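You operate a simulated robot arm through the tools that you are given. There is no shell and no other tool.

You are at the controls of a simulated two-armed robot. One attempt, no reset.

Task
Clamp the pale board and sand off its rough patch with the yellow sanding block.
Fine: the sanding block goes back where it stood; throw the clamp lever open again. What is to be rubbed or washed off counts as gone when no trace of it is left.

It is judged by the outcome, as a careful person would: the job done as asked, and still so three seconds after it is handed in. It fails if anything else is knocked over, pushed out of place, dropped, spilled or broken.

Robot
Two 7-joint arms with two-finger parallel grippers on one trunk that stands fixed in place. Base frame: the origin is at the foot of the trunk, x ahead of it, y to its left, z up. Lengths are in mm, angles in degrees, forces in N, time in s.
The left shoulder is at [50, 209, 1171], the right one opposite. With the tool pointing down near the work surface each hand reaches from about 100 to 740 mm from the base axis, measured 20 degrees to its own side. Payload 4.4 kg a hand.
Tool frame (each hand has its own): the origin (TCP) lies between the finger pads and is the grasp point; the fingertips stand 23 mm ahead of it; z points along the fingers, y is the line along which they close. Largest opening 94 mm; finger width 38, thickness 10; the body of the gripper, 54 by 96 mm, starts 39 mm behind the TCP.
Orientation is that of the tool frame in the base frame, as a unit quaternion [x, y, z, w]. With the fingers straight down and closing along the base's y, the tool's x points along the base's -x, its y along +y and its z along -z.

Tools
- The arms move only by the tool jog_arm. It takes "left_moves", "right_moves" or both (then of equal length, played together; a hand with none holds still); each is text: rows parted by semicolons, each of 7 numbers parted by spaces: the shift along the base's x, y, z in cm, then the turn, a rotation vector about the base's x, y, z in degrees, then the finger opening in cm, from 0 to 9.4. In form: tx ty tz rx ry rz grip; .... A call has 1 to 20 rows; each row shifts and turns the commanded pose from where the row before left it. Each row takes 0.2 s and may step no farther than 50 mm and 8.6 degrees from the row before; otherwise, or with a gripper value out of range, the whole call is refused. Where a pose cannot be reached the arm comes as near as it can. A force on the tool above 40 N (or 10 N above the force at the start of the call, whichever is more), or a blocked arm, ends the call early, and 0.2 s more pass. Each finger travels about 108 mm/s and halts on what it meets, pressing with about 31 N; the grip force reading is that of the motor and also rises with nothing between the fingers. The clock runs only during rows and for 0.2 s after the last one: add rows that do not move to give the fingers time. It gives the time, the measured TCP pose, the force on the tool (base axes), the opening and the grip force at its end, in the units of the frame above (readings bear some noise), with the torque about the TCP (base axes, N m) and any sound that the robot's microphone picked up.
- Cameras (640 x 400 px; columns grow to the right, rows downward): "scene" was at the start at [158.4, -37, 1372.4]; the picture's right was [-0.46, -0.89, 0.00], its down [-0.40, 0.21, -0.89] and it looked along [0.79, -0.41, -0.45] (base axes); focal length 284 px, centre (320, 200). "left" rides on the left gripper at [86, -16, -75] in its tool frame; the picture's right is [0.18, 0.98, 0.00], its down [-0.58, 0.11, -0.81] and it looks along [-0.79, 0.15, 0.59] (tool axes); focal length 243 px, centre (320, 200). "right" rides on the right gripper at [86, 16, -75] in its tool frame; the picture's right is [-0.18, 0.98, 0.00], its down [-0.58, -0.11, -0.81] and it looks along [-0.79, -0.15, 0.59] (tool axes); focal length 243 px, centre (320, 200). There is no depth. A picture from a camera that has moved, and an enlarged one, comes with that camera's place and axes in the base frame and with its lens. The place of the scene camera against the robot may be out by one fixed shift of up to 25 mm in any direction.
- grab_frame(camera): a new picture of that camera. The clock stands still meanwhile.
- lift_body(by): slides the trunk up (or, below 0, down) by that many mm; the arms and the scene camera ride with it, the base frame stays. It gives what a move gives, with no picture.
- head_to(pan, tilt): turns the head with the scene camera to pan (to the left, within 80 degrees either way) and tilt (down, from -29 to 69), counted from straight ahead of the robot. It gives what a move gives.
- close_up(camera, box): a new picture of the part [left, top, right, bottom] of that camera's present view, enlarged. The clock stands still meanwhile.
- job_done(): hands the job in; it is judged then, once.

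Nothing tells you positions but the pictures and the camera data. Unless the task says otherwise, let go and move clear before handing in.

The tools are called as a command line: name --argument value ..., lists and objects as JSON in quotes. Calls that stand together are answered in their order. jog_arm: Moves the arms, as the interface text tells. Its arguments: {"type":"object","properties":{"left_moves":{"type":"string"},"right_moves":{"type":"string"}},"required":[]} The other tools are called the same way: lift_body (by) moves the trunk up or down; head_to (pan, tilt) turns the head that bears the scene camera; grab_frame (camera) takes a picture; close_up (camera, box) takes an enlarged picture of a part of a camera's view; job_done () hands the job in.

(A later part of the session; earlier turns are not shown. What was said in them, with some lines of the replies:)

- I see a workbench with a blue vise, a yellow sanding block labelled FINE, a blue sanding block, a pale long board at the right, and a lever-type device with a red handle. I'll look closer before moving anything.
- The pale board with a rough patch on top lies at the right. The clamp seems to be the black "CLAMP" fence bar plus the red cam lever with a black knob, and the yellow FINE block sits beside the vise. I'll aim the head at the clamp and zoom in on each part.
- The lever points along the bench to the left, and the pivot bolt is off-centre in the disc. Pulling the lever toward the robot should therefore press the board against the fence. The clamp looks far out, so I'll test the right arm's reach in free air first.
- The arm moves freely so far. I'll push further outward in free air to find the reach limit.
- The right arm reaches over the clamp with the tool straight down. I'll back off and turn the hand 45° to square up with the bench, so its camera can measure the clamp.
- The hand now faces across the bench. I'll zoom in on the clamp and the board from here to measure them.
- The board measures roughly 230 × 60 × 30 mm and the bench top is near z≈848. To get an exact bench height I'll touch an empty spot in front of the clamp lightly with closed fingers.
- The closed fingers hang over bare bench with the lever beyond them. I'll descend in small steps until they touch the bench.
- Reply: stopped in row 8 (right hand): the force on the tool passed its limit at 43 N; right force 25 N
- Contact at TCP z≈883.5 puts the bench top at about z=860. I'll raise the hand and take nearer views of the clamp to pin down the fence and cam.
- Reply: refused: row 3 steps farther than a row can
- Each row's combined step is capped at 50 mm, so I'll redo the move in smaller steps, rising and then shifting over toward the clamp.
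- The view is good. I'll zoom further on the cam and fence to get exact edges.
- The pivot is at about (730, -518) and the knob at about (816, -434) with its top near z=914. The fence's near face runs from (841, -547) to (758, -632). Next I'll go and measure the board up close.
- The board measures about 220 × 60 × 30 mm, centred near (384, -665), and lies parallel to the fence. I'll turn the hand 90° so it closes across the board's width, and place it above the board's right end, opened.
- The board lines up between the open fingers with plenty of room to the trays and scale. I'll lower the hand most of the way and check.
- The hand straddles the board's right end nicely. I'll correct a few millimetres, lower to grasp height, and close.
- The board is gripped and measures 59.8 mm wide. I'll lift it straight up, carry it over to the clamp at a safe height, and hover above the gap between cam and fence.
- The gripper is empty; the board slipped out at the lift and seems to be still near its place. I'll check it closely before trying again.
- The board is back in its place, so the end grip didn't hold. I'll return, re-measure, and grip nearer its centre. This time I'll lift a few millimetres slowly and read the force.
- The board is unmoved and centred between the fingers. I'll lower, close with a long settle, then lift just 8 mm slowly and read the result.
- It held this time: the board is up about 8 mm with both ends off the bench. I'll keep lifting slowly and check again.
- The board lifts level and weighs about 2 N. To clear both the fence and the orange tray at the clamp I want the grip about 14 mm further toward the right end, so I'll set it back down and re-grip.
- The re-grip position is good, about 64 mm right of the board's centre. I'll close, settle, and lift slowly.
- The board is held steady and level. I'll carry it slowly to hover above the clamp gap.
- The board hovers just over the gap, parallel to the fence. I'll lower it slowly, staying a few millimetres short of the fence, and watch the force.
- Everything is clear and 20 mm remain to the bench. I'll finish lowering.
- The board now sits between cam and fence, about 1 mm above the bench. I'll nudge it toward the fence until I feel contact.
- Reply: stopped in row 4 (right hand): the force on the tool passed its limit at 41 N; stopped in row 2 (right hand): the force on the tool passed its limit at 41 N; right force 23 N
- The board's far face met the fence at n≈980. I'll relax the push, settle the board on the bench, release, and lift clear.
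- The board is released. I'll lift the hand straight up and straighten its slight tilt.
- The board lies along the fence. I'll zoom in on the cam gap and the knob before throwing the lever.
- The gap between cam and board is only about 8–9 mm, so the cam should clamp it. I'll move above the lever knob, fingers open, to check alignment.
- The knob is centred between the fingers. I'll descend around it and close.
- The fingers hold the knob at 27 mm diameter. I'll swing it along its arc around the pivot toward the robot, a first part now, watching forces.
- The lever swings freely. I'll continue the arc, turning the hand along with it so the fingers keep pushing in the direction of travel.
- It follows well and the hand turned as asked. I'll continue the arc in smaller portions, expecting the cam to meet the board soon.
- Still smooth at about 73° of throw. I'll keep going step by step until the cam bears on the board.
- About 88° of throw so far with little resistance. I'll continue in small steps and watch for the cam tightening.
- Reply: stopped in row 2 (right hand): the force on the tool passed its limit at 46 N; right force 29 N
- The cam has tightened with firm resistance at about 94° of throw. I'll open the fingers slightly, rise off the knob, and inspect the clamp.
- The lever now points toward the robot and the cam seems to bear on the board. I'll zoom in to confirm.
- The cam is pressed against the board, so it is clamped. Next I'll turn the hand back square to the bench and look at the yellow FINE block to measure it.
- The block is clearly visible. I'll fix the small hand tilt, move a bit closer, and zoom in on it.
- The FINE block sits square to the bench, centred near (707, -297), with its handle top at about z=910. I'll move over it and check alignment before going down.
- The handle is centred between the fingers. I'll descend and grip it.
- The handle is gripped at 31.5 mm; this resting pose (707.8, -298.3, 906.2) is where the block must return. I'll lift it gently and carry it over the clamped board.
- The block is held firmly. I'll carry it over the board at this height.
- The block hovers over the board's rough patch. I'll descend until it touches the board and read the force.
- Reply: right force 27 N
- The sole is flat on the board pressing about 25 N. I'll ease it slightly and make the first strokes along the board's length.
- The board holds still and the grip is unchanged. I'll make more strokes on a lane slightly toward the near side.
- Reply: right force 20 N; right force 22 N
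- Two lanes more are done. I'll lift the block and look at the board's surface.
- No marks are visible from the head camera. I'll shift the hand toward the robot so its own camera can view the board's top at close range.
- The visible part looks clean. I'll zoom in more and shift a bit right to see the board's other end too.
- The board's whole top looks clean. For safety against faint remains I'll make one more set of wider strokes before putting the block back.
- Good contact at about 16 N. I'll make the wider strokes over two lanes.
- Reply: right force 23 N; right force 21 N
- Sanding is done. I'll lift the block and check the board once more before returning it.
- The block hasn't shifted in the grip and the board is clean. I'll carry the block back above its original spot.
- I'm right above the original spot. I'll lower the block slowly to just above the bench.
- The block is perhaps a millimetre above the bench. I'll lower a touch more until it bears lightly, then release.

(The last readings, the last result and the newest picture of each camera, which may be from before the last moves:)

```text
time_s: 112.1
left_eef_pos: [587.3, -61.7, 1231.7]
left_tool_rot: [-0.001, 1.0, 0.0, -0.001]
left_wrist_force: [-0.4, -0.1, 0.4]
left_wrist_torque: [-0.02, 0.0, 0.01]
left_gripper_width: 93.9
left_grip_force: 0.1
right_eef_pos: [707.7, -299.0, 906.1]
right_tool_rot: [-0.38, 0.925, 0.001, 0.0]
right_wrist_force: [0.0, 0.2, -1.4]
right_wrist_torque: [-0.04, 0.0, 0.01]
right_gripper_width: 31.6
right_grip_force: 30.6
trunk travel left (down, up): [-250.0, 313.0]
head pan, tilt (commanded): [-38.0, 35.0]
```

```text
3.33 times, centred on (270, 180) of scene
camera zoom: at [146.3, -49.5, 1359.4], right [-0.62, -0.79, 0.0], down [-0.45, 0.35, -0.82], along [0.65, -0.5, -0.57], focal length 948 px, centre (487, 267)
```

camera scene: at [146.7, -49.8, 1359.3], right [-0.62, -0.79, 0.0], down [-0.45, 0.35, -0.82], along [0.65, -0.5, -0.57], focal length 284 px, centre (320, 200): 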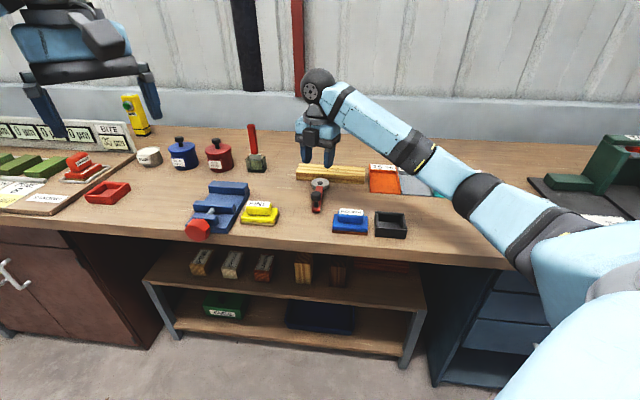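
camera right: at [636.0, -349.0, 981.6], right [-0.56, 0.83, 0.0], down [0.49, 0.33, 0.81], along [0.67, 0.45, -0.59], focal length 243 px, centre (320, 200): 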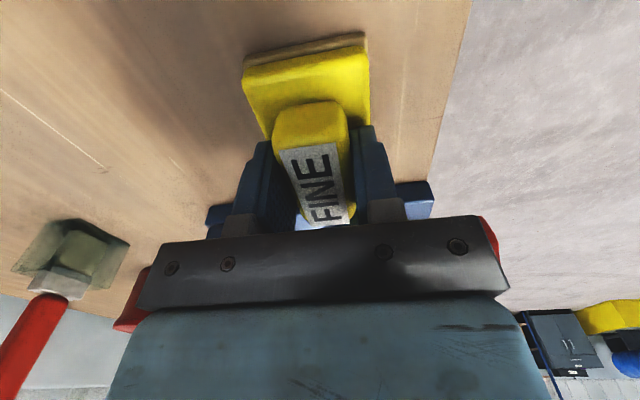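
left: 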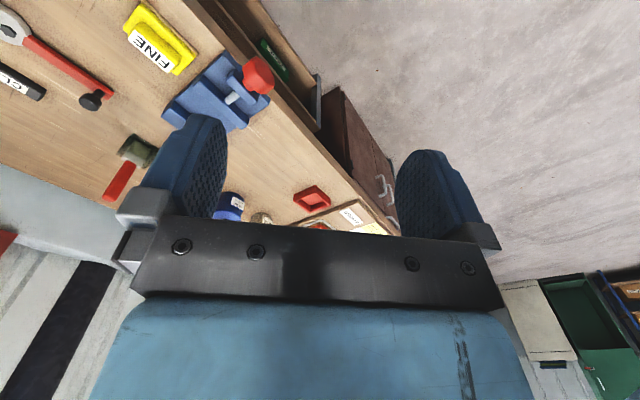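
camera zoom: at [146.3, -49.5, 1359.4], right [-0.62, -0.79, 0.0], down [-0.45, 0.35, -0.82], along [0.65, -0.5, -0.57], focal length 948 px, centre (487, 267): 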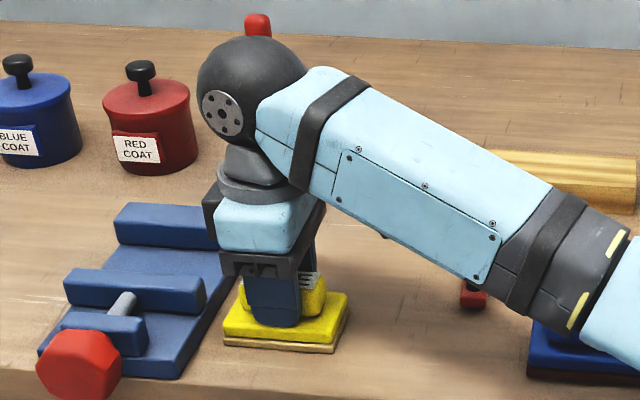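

jog_arm --right_moves "0 0 -0.08 0 0 0 1; 0 0 0 0 0 0 1; 0 0 0 0 0 0 1"

close_up --camera "scene" --box '[230, 180, 300, 240]'

```text
time_s: 112.9
left_eef_pos: [586.1, -62.8, 1231.3]
left_tool_rot: [-0.001, 1.0, 0.0, 0.0]
left_wrist_force: [0.5, -0.1, 0.3]
left_wrist_torque: [0.0, -0.04, 0.02]
left_gripper_width: 94.4
left_grip_force: 0.1
right_eef_pos: [707.0, -298.9, 905.1]
right_tool_rot: [-0.381, 0.925, 0.001, 0.0]
right_wrist_force: [1.2, -0.9, 2.3]
right_wrist_torque: [-0.19, 0.08, 0.07]
right_gripper_width: 31.3
right_grip_force: 30.7
trunk travel left (down, up): [-250.0, 313.0]
head pan, tilt (commanded): [-38.0, 35.0]
```

```text
6.67 times, centred on (265, 210) of scene
camera zoom: at [146.0, -49.3, 1359.5], right [-0.62, -0.79, 0.0], down [-0.45, 0.35, -0.82], along [0.65, -0.5, -0.57], focal length 1896 px, centre (687, 133)
```

zoom: 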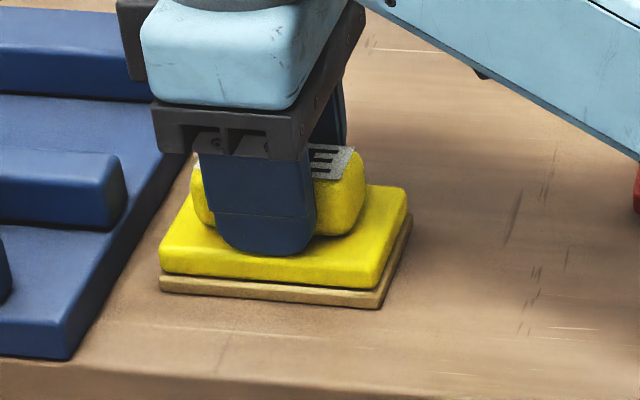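

The block now rests on the bench at its original spot. I'll open the fingers and lift straight up.

jog_arm --right_moves "0 0 0 0 0 0 3.4; 0 0 0 0 0 0 4; 0 0 0 0 0 0 5; 0 0 0 0 0 0 6; 0 0 1 0 0 0 6; 0 0 2 0 0 0 6; 0 0 4 0 0 0 6; 0 0 4.5 0 0 0 6; 0 0 0 0 0 0 6; 0 0 0 0 0 0 6"

grab_frame --camera "right"

grab_frame --camera "scene"

close_up --camera "scene" --box '[240, 120, 400, 220]'

```text
time_s: 115.1
left_eef_pos: [585.7, -62.3, 1230.0]
left_tool_rot: [-0.001, 1.0, 0.0, 0.0]
left_wrist_force: [-1.0, -1.0, 0.1]
left_wrist_torque: [-0.03, 0.0, -0.05]
left_gripper_width: 93.9
left_grip_force: 0.0
right_eef_pos: [707.4, -299.5, 1019.9]
right_tool_rot: [-0.382, 0.924, -0.001, 0.001]
right_wrist_force: [0.0, 0.6, 0.2]
right_wrist_torque: [0.01, 0.02, 0.0]
right_gripper_width: 60.1
right_grip_force: 0.0
trunk travel left (down, up): [-250.0, 313.0]
head pan, tilt (commanded): [-38.0, 35.0]
```

```text
taken
camera right: at [635.0, -349.0, 1095.0], right [-0.56, 0.83, 0.0], down [0.49, 0.33, 0.81], along [0.67, 0.45, -0.59], focal length 243 px, centre (320, 200)
```

right: 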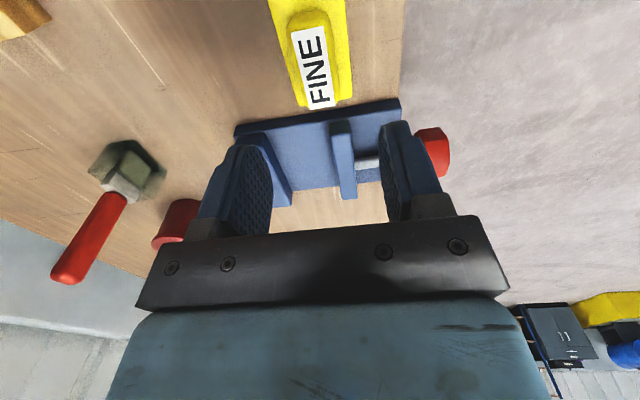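

```text
taken
camera scene: at [145.7, -49.2, 1359.5], right [-0.62, -0.79, 0.0], down [-0.45, 0.35, -0.82], along [0.65, -0.5, -0.57], focal length 284 px, centre (320, 200)
```

scene: 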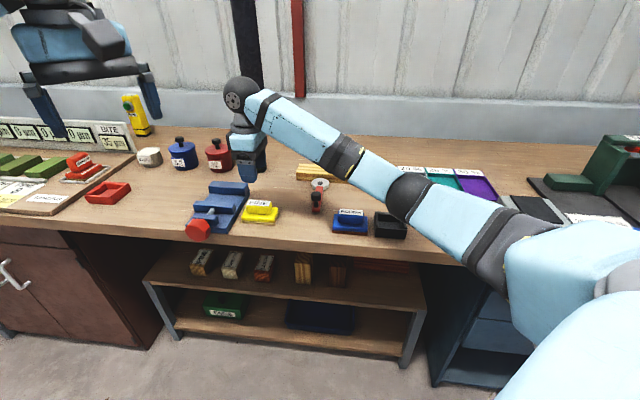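

```text
4.00 times, centred on (320, 170) of scene
camera zoom: at [145.7, -49.2, 1359.5], right [-0.62, -0.79, 0.0], down [-0.45, 0.35, -0.82], along [0.65, -0.5, -0.57], focal length 1138 px, centre (320, 320)
```

zoom: 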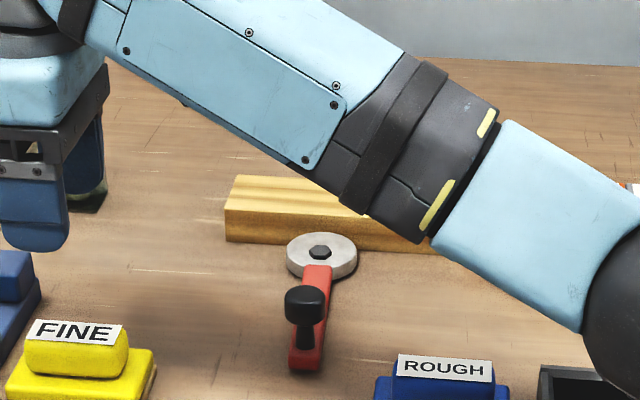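

The block is back in place, and the lever still points toward the robot. I'll turn the hand again and move above the knob to throw it open.

jog_arm --right_moves "-0.718 -1.568 0 0 0 7.95 6; -0.718 -1.568 0 0 0 7.95 6; -0.718 -1.568 0 0 0 7.95 6; -0.718 -1.568 0 0 0 7.95 6; -0.718 -1.568 0 0 0 7.95 6; -0.718 -1.568 0 0 0 7.95 6; -0.718 -1.568 0 0 0 7.95 6; -0.718 -1.568 0 0 0 7.95 6; -0.718 -1.568 0 0 0 7.95 6; 0 0 -3 0 0 0 6; 0 0 -2 0 0 0 6; 0 0 0 0 0 0 6; 0 0 0 0 0 0 6"

grab_frame --camera "right"

close_up --camera "scene" --box '[240, 120, 400, 220]'

```text
time_s: 117.9
left_eef_pos: [587.3, -62.6, 1231.2]
left_tool_rot: [-0.001, 1.0, 0.001, 0.0]
left_wrist_force: [-0.7, -0.1, 0.4]
left_wrist_torque: [-0.01, 0.0, -0.04]
left_gripper_width: 93.7
left_grip_force: 0.1
right_eef_pos: [643.9, -440.4, 970.6]
right_tool_rot: [0.85, -0.527, -0.001, 0.0]
right_wrist_force: [0.1, 0.7, -0.3]
right_wrist_torque: [-0.02, 0.01, 0.0]
right_gripper_width: 60.1
right_grip_force: 0.0
trunk travel left (down, up): [-250.0, 313.0]
head pan, tilt (commanded): [-38.0, 35.0]
```

```text
taken
camera right: at [667.5, -525.4, 1044.9], right [-0.96, -0.27, 0.0], down [-0.16, 0.57, 0.81], along [-0.22, 0.78, -0.59], focal length 243 px, centre (320, 200)
```

right: 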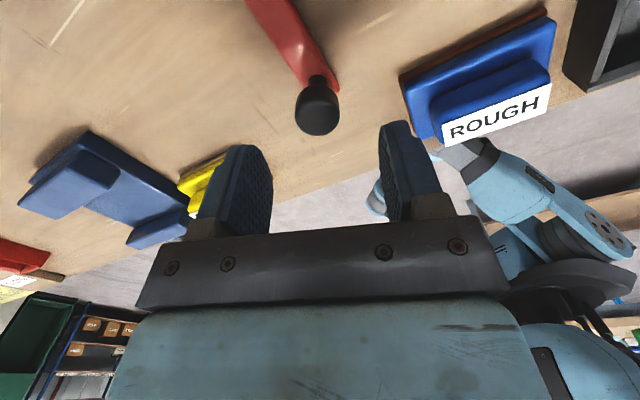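

```text
4.00 times, centred on (320, 170) of scene
camera zoom: at [146.2, -49.5, 1359.4], right [-0.62, -0.79, 0.0], down [-0.45, 0.35, -0.82], along [0.65, -0.5, -0.57], focal length 1138 px, centre (320, 320)
```

zoom: 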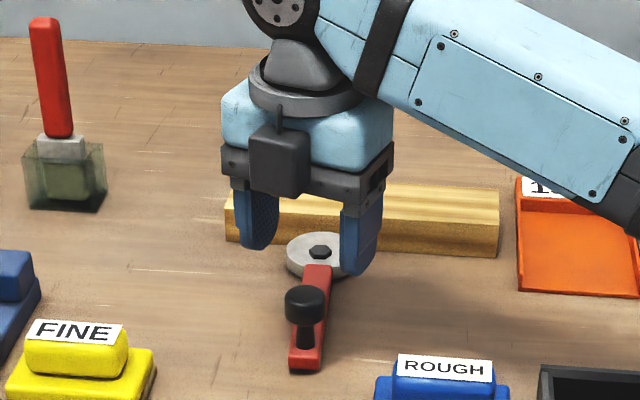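

The knob is centred under the fingers. I'll narrow the opening a little to stay clear of the ROUGH block, descend, and grip.

jog_arm --right_moves "0.1 0 -2 0 0 0 5; 0 0 -2 0 0 0 5; 0 0 -1.5 0 0 0 5; 0 0 -1.05 0 0 0 5; 0 0 0 0 0 0 3.5; 0 0 0 0 0 0 2; 0 0 0 0 0 0 1; 0 0 0 0 0 0 1"

grab_frame --camera "right"

```text
time_s: 119.7
left_eef_pos: [586.0, -62.0, 1230.6]
left_tool_rot: [-0.001, 1.0, 0.0, -0.001]
left_wrist_force: [0.2, 0.4, 0.0]
left_wrist_torque: [-0.02, 0.01, 0.02]
left_gripper_width: 94.2
left_grip_force: 0.1
right_eef_pos: [642.7, -439.6, 904.2]
right_tool_rot: [0.85, -0.527, 0.0, 0.001]
right_wrist_force: [5.7, 2.5, -0.9]
right_wrist_torque: [-0.21, -0.12, -0.06]
right_gripper_width: 27.1
right_grip_force: 45.2
trunk travel left (down, up): [-250.0, 313.0]
head pan, tilt (commanded): [-38.0, 35.0]
```

```text
taken
camera right: at [669.3, -524.8, 978.4], right [-0.96, -0.27, 0.0], down [-0.16, 0.57, 0.81], along [-0.22, 0.78, -0.59], focal length 243 px, centre (320, 200)
```

right: 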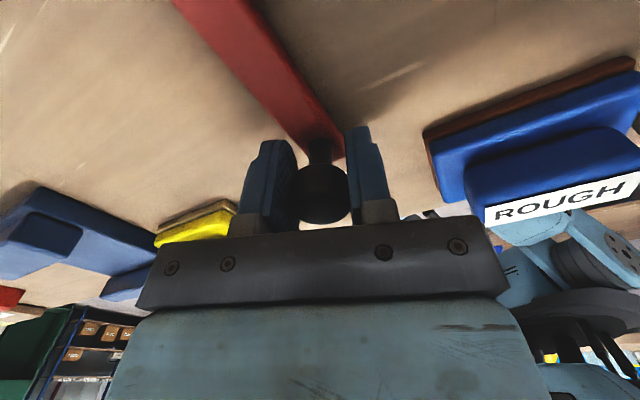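

The knob is gripped. I'll swing the lever back along its arc, the first few degrees carefully.

jog_arm --right_moves "0.36 0.37 0 0 0 -2.5 1; 0.35 0.36 0 0 0 -2.5 1; 0.77 0.67 0 0 0 -5 1; 0.83 0.6 0 0 0 -5 1; 0 0 0 0 0 0 1"

jog_arm --right_moves "0.88 0.52 0 0 0 -5 1; 0.91 0.45 0 0 0 -5 1; 0.96 0.36 0 0 0 -5 1; 0.98 0.28 0 0 0 -5 1; 0 0 0 0 0 0 1"

close_up --camera "scene" --box '[240, 120, 400, 220]'

```text
time_s: 120.9
left_eef_pos: [586.5, -63.2, 1229.6]
left_tool_rot: [-0.001, 1.0, 0.0, 0.0]
left_wrist_force: [0.0, 0.4, -0.4]
left_wrist_torque: [0.0, 0.04, -0.01]
left_gripper_width: 93.8
left_grip_force: 0.0
right_eef_pos: [668.3, -419.9, 905.3]
right_tool_rot: [0.773, -0.634, -0.001, 0.0]
right_wrist_force: [-0.1, -1.5, -5.9]
right_wrist_torque: [-0.03, -0.07, -0.2]
right_gripper_width: 27.5
right_grip_force: 45.0
trunk travel left (down, up): [-250.0, 313.0]
head pan, tilt (commanded): [-38.0, 35.0]
```

```text
time_s: 122.1
left_eef_pos: [587.1, -62.0, 1230.5]
left_tool_rot: [-0.001, 1.0, 0.001, -0.001]
left_wrist_force: [-0.3, 0.3, 0.5]
left_wrist_torque: [0.02, -0.01, -0.02]
left_gripper_width: 94.0
left_grip_force: 0.0
right_eef_pos: [705.2, -403.5, 903.1]
right_tool_rot: [-0.651, 0.759, 0.001, 0.0]
right_wrist_force: [0.2, -4.3, -2.4]
right_wrist_torque: [0.29, -0.09, -0.09]
right_gripper_width: 27.2
right_grip_force: 45.3
trunk travel left (down, up): [-250.0, 313.0]
head pan, tilt (commanded): [-38.0, 35.0]
```

```text
4.00 times, centred on (320, 170) of scene
camera zoom: at [146.7, -50.0, 1359.4], right [-0.62, -0.79, 0.0], down [-0.45, 0.35, -0.82], along [0.65, -0.5, -0.57], focal length 1138 px, centre (320, 320)
```

zoom: 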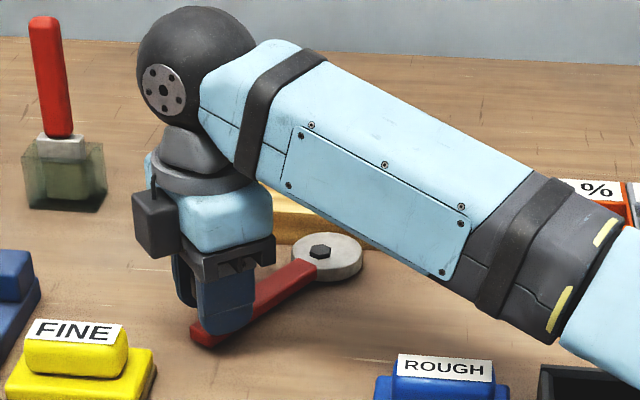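

The lever swings back smoothly. I'll continue to the open position.

jog_arm --right_moves "1.0 0.19 0 0 0 -5 1; 1.02 0.09 0 0 0 -5 1; 1.02 0.01 0 0 0 -5 1; 1.01 -0.08 0 0 0 -5 1; 1.01 -0.16 0 0 0 -5 1; 0.99 -0.25 0 0 0 -5 1; 0.97 -0.33 0 0 0 -5 1; 0 0 0 0 0 0 1"

jog_arm --right_moves "0.93 -0.42 0 0 0 0 1; 0.89 -0.5 0 0 0 0 1; 0.85 -0.57 0 0 0 0 1; 0.79 -0.64 0 0 0 0 1; 0 0 0 0 0 0 1"

close_up --camera "scene" --box '[240, 120, 400, 220]'

grab_frame --camera "right"

```text
time_s: 123.9
left_eef_pos: [586.9, -63.6, 1229.0]
left_tool_rot: [-0.001, 1.0, 0.001, 0.0]
left_wrist_force: [-0.4, 0.0, -0.3]
left_wrist_torque: [0.03, -0.02, 0.03]
left_gripper_width: 94.3
left_grip_force: 0.0
right_eef_pos: [775.8, -409.2, 903.7]
right_tool_rot: [-0.393, 0.919, 0.001, 0.0]
right_wrist_force: [-1.5, -2.2, -3.0]
right_wrist_torque: [0.24, -0.27, -0.11]
right_gripper_width: 27.0
right_grip_force: 44.9
trunk travel left (down, up): [-250.0, 313.0]
head pan, tilt (commanded): [-38.0, 35.0]
```

```text
time_s: 125.1
left_eef_pos: [586.5, -63.8, 1230.1]
left_tool_rot: [-0.001, 1.0, 0.0, -0.001]
left_wrist_force: [0.0, 0.1, 0.6]
left_wrist_torque: [0.0, -0.01, 0.02]
left_gripper_width: 93.9
left_grip_force: 0.0
right_eef_pos: [810.4, -430.3, 904.4]
right_tool_rot: [-0.394, 0.919, 0.0, 0.0]
right_wrist_force: [-1.0, 4.3, -2.0]
right_wrist_torque: [-0.24, 0.33, -0.28]
right_gripper_width: 27.0
right_grip_force: 44.5
trunk travel left (down, up): [-250.0, 313.0]
head pan, tilt (commanded): [-38.0, 35.0]
```

```text
4.00 times, centred on (320, 170) of scene
camera zoom: at [146.5, -49.1, 1359.4], right [-0.62, -0.79, 0.0], down [-0.45, 0.35, -0.82], along [0.65, -0.5, -0.57], focal length 1138 px, centre (320, 320)
```

zoom: 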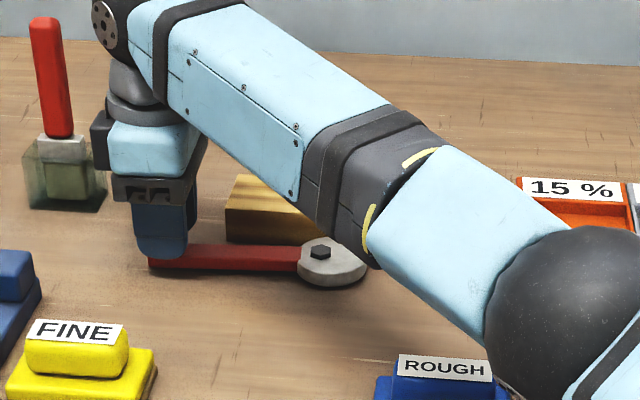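

```text
taken
camera right: at [739.1, -482.4, 979.1], right [-0.58, 0.81, 0.0], down [0.48, 0.35, 0.81], along [0.65, 0.47, -0.59], focal length 243 px, centre (320, 200)
```

right: 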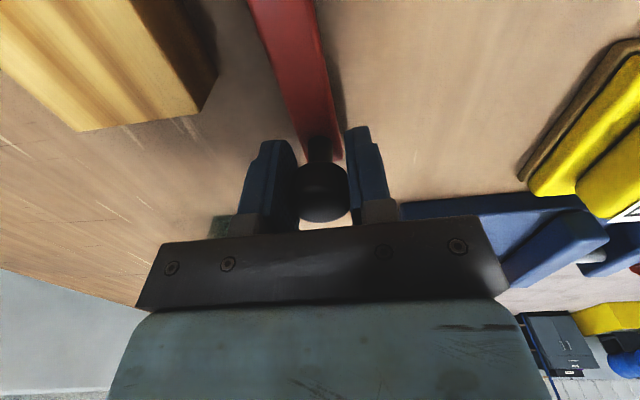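

Nearly open; the start position was at (814.7, -435.1). I'll move the last few millimetres, then release and lift off.

jog_arm --right_moves "0.24 -0.25 0 0 0 0 1; 0.22 -0.24 0 0 0 0 1; 0 0 0 0 0 0 1"

grab_frame --camera "right"

```text
time_s: 125.9
left_eef_pos: [586.4, -61.9, 1229.5]
left_tool_rot: [0.0, 1.0, 0.001, -0.001]
left_wrist_force: [-0.1, 0.4, 0.9]
left_wrist_torque: [0.0, 0.03, 0.02]
left_gripper_width: 94.1
left_grip_force: 0.0
right_eef_pos: [814.0, -435.0, 904.2]
right_tool_rot: [-0.394, 0.919, 0.0, 0.0]
right_wrist_force: [1.3, 3.5, -1.3]
right_wrist_torque: [0.18, -0.2, -0.17]
right_gripper_width: 27.1
right_grip_force: 45.2
trunk travel left (down, up): [-250.0, 313.0]
head pan, tilt (commanded): [-38.0, 35.0]
```

```text
taken
camera right: at [743.7, -487.4, 979.1], right [-0.58, 0.81, 0.0], down [0.48, 0.35, 0.81], along [0.65, 0.47, -0.59], focal length 243 px, centre (320, 200)
```

right: 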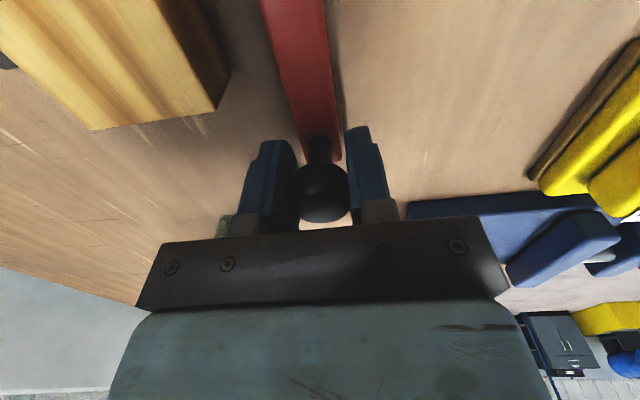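

The lever is back at its starting position. I'll open the fingers, rise, and move clear.

jog_arm --right_moves "0 0 0 0 0 0 3.3; 0 0 0 0 0 0 4.2; 0 0 0 0 0 0 5; 0 0 1 0 0 0 5; 0 0 2 0 0 0 5; 0 0 4 0 0 0 5; 0 0 4.5 0 0 0 5; 0 0 4.5 0 0 0 5; 0 0 0 0 0 0 5"

jog_arm --right_moves "-4.5 -0.5 0 0 0 0 5; -4.5 -0.5 0 0 0 0 5; -4.5 -0.5 0 0 0 0 5; -4.5 -0.5 0 0 0 0 5; -4.5 -0.5 0 0 0 0 5; -4.5 -0.5 0 0 0 -7 5; -4.5 -0.5 0 0 0 -8 5; -4.5 -0.5 0 0 0 -8 5; -4.5 -0.5 0 0 0 -8 5; 0 0 0 0 0 0 5; 0 0 0 0 0 0 5"

grab_frame --camera "scene"

close_up --camera "scene" --box '[240, 120, 400, 220]'

grab_frame --camera "right"

```text
time_s: 127.9
left_eef_pos: [588.0, -62.8, 1230.1]
left_tool_rot: [-0.001, 1.0, 0.0, -0.001]
left_wrist_force: [-0.3, -0.1, 0.3]
left_wrist_torque: [0.0, -0.02, -0.01]
left_gripper_width: 94.1
left_grip_force: 0.1
right_eef_pos: [814.7, -435.0, 1064.0]
right_tool_rot: [-0.393, 0.919, 0.0, -0.001]
right_wrist_force: [0.1, 0.0, -0.2]
right_wrist_torque: [-0.01, 0.02, 0.01]
right_gripper_width: 50.1
right_grip_force: 0.1
trunk travel left (down, up): [-250.0, 313.0]
head pan, tilt (commanded): [-38.0, 35.0]
```

```text
time_s: 130.3
left_eef_pos: [586.0, -62.2, 1231.5]
left_tool_rot: [-0.001, 1.0, 0.0, 0.0]
left_wrist_force: [-0.4, -0.1, -0.9]
left_wrist_torque: [0.0, 0.01, 0.02]
left_gripper_width: 94.2
left_grip_force: 0.0
right_eef_pos: [407.8, -479.0, 1064.8]
right_tool_rot: [-0.132, 0.991, 0.0, 0.001]
right_wrist_force: [0.7, 0.2, 0.2]
right_wrist_torque: [-0.01, 0.01, -0.02]
right_gripper_width: 50.1
right_grip_force: 0.0
trunk travel left (down, up): [-250.0, 313.0]
head pan, tilt (commanded): [-38.0, 35.0]
```

```text
taken
camera scene: at [145.3, -49.1, 1359.6], right [-0.62, -0.79, 0.0], down [-0.45, 0.35, -0.82], along [0.65, -0.5, -0.57], focal length 284 px, centre (320, 200)
```

scene: 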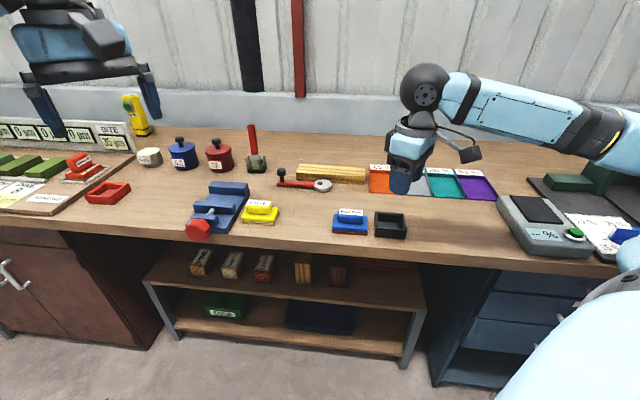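

```text
4.00 times, centred on (320, 170) of scene
camera zoom: at [145.3, -49.1, 1359.6], right [-0.62, -0.79, 0.0], down [-0.45, 0.35, -0.82], along [0.65, -0.5, -0.57], focal length 1138 px, centre (320, 320)
```

zoom: 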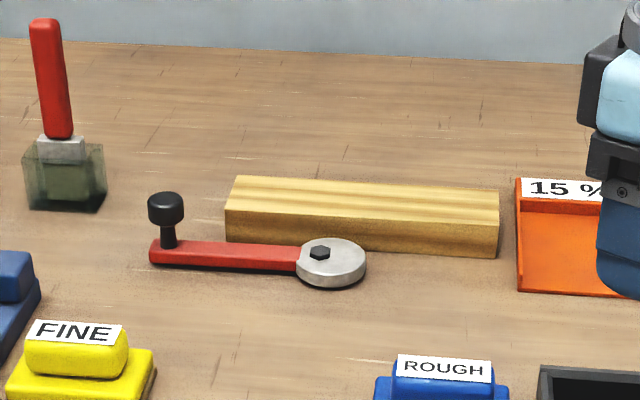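

```text
taken
camera right: at [321.5, -487.3, 1139.0], right [-0.08, 1.0, 0.0], down [0.59, 0.05, 0.81], along [0.8, 0.07, -0.59], focal length 243 px, centre (320, 200)
```

right: 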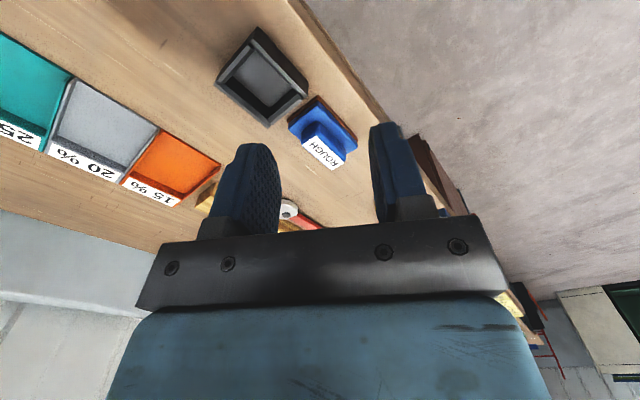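

The lever is open again, the FINE block is back, and nothing else has moved. I'll take a last close look at the board and the block.

close_up --camera "scene" --box '[290, 155, 370, 205]'

close_up --camera "scene" --box '[180, 160, 300, 250]'

close_up --camera "scene" --box '[320, 150, 560, 280]'

```text
8.00 times, centred on (330, 180) of scene
camera zoom: at [145.3, -49.1, 1359.6], right [-0.62, -0.79, 0.0], down [-0.45, 0.35, -0.82], along [0.65, -0.5, -0.57], focal length 2275 px, centre (240, 360)
```

zoom: 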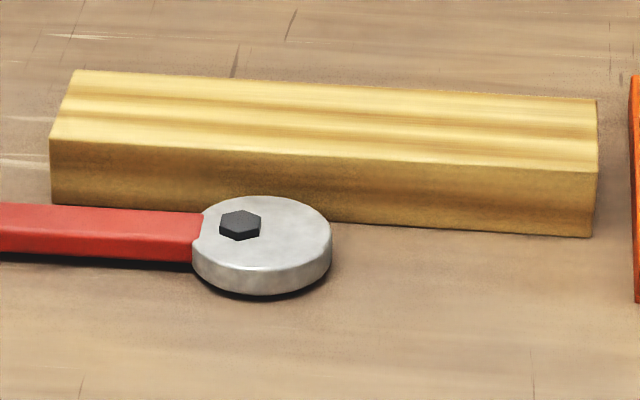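

```text
4.44 times, centred on (240, 205) of scene
camera zoom: at [145.3, -49.1, 1359.6], right [-0.62, -0.79, 0.0], down [-0.45, 0.35, -0.82], along [0.65, -0.5, -0.57], focal length 1264 px, centre (676, 178)
```

zoom: 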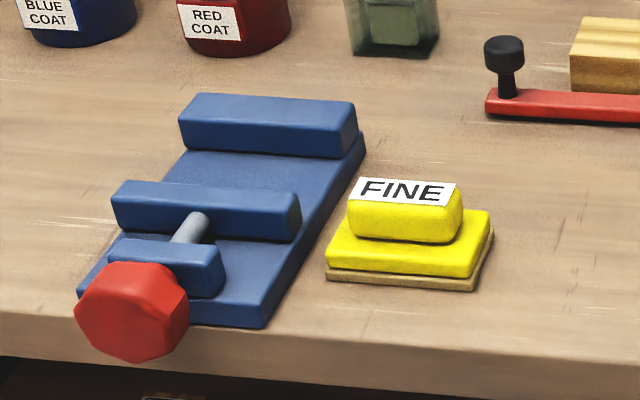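

```text
2.67 times, centred on (440, 215) of scene
camera zoom: at [145.3, -49.1, 1359.6], right [-0.62, -0.79, 0.0], down [-0.45, 0.35, -0.82], along [0.65, -0.5, -0.57], focal length 758 px, centre (0, 160)
```

zoom: 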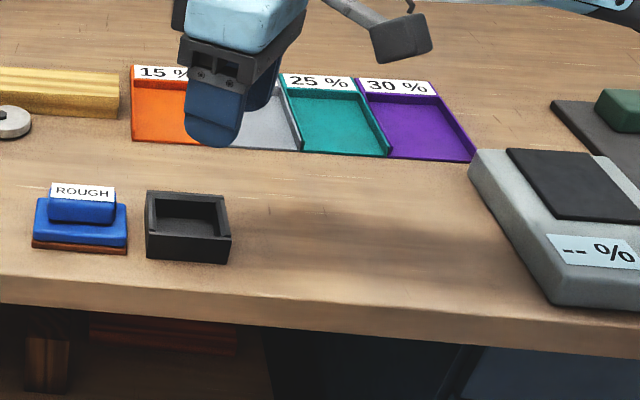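

The board is clean with no trace of the patch. The lever is open, the yellow block is back where it stood, both hands are clear and everything else is undisturbed. I'm handing the job in.

job_done

```text
The job is handed in.
```

The pale board's rough patch is sanded off. I clamped the board against the fence and sanded it with the yellow FINE block, and no trace shows in the close-up views.

- **Clamp:** the lever is thrown open again, at the position it started from.
- **Sanding block:** it is back where it stood, within about 1–2 mm by my measurements.
- **Board:** it is still in the clamp, unclamped, because the task didn't say to put it back.
- **Other items:** nothing else looked moved in the final pictures, and the right hand is empty and clear.

On the first lift the board slid out of the gripper after I gripped it too near one end. It settled back in its place, and I re-gripped it closer to the centre before carrying it over.
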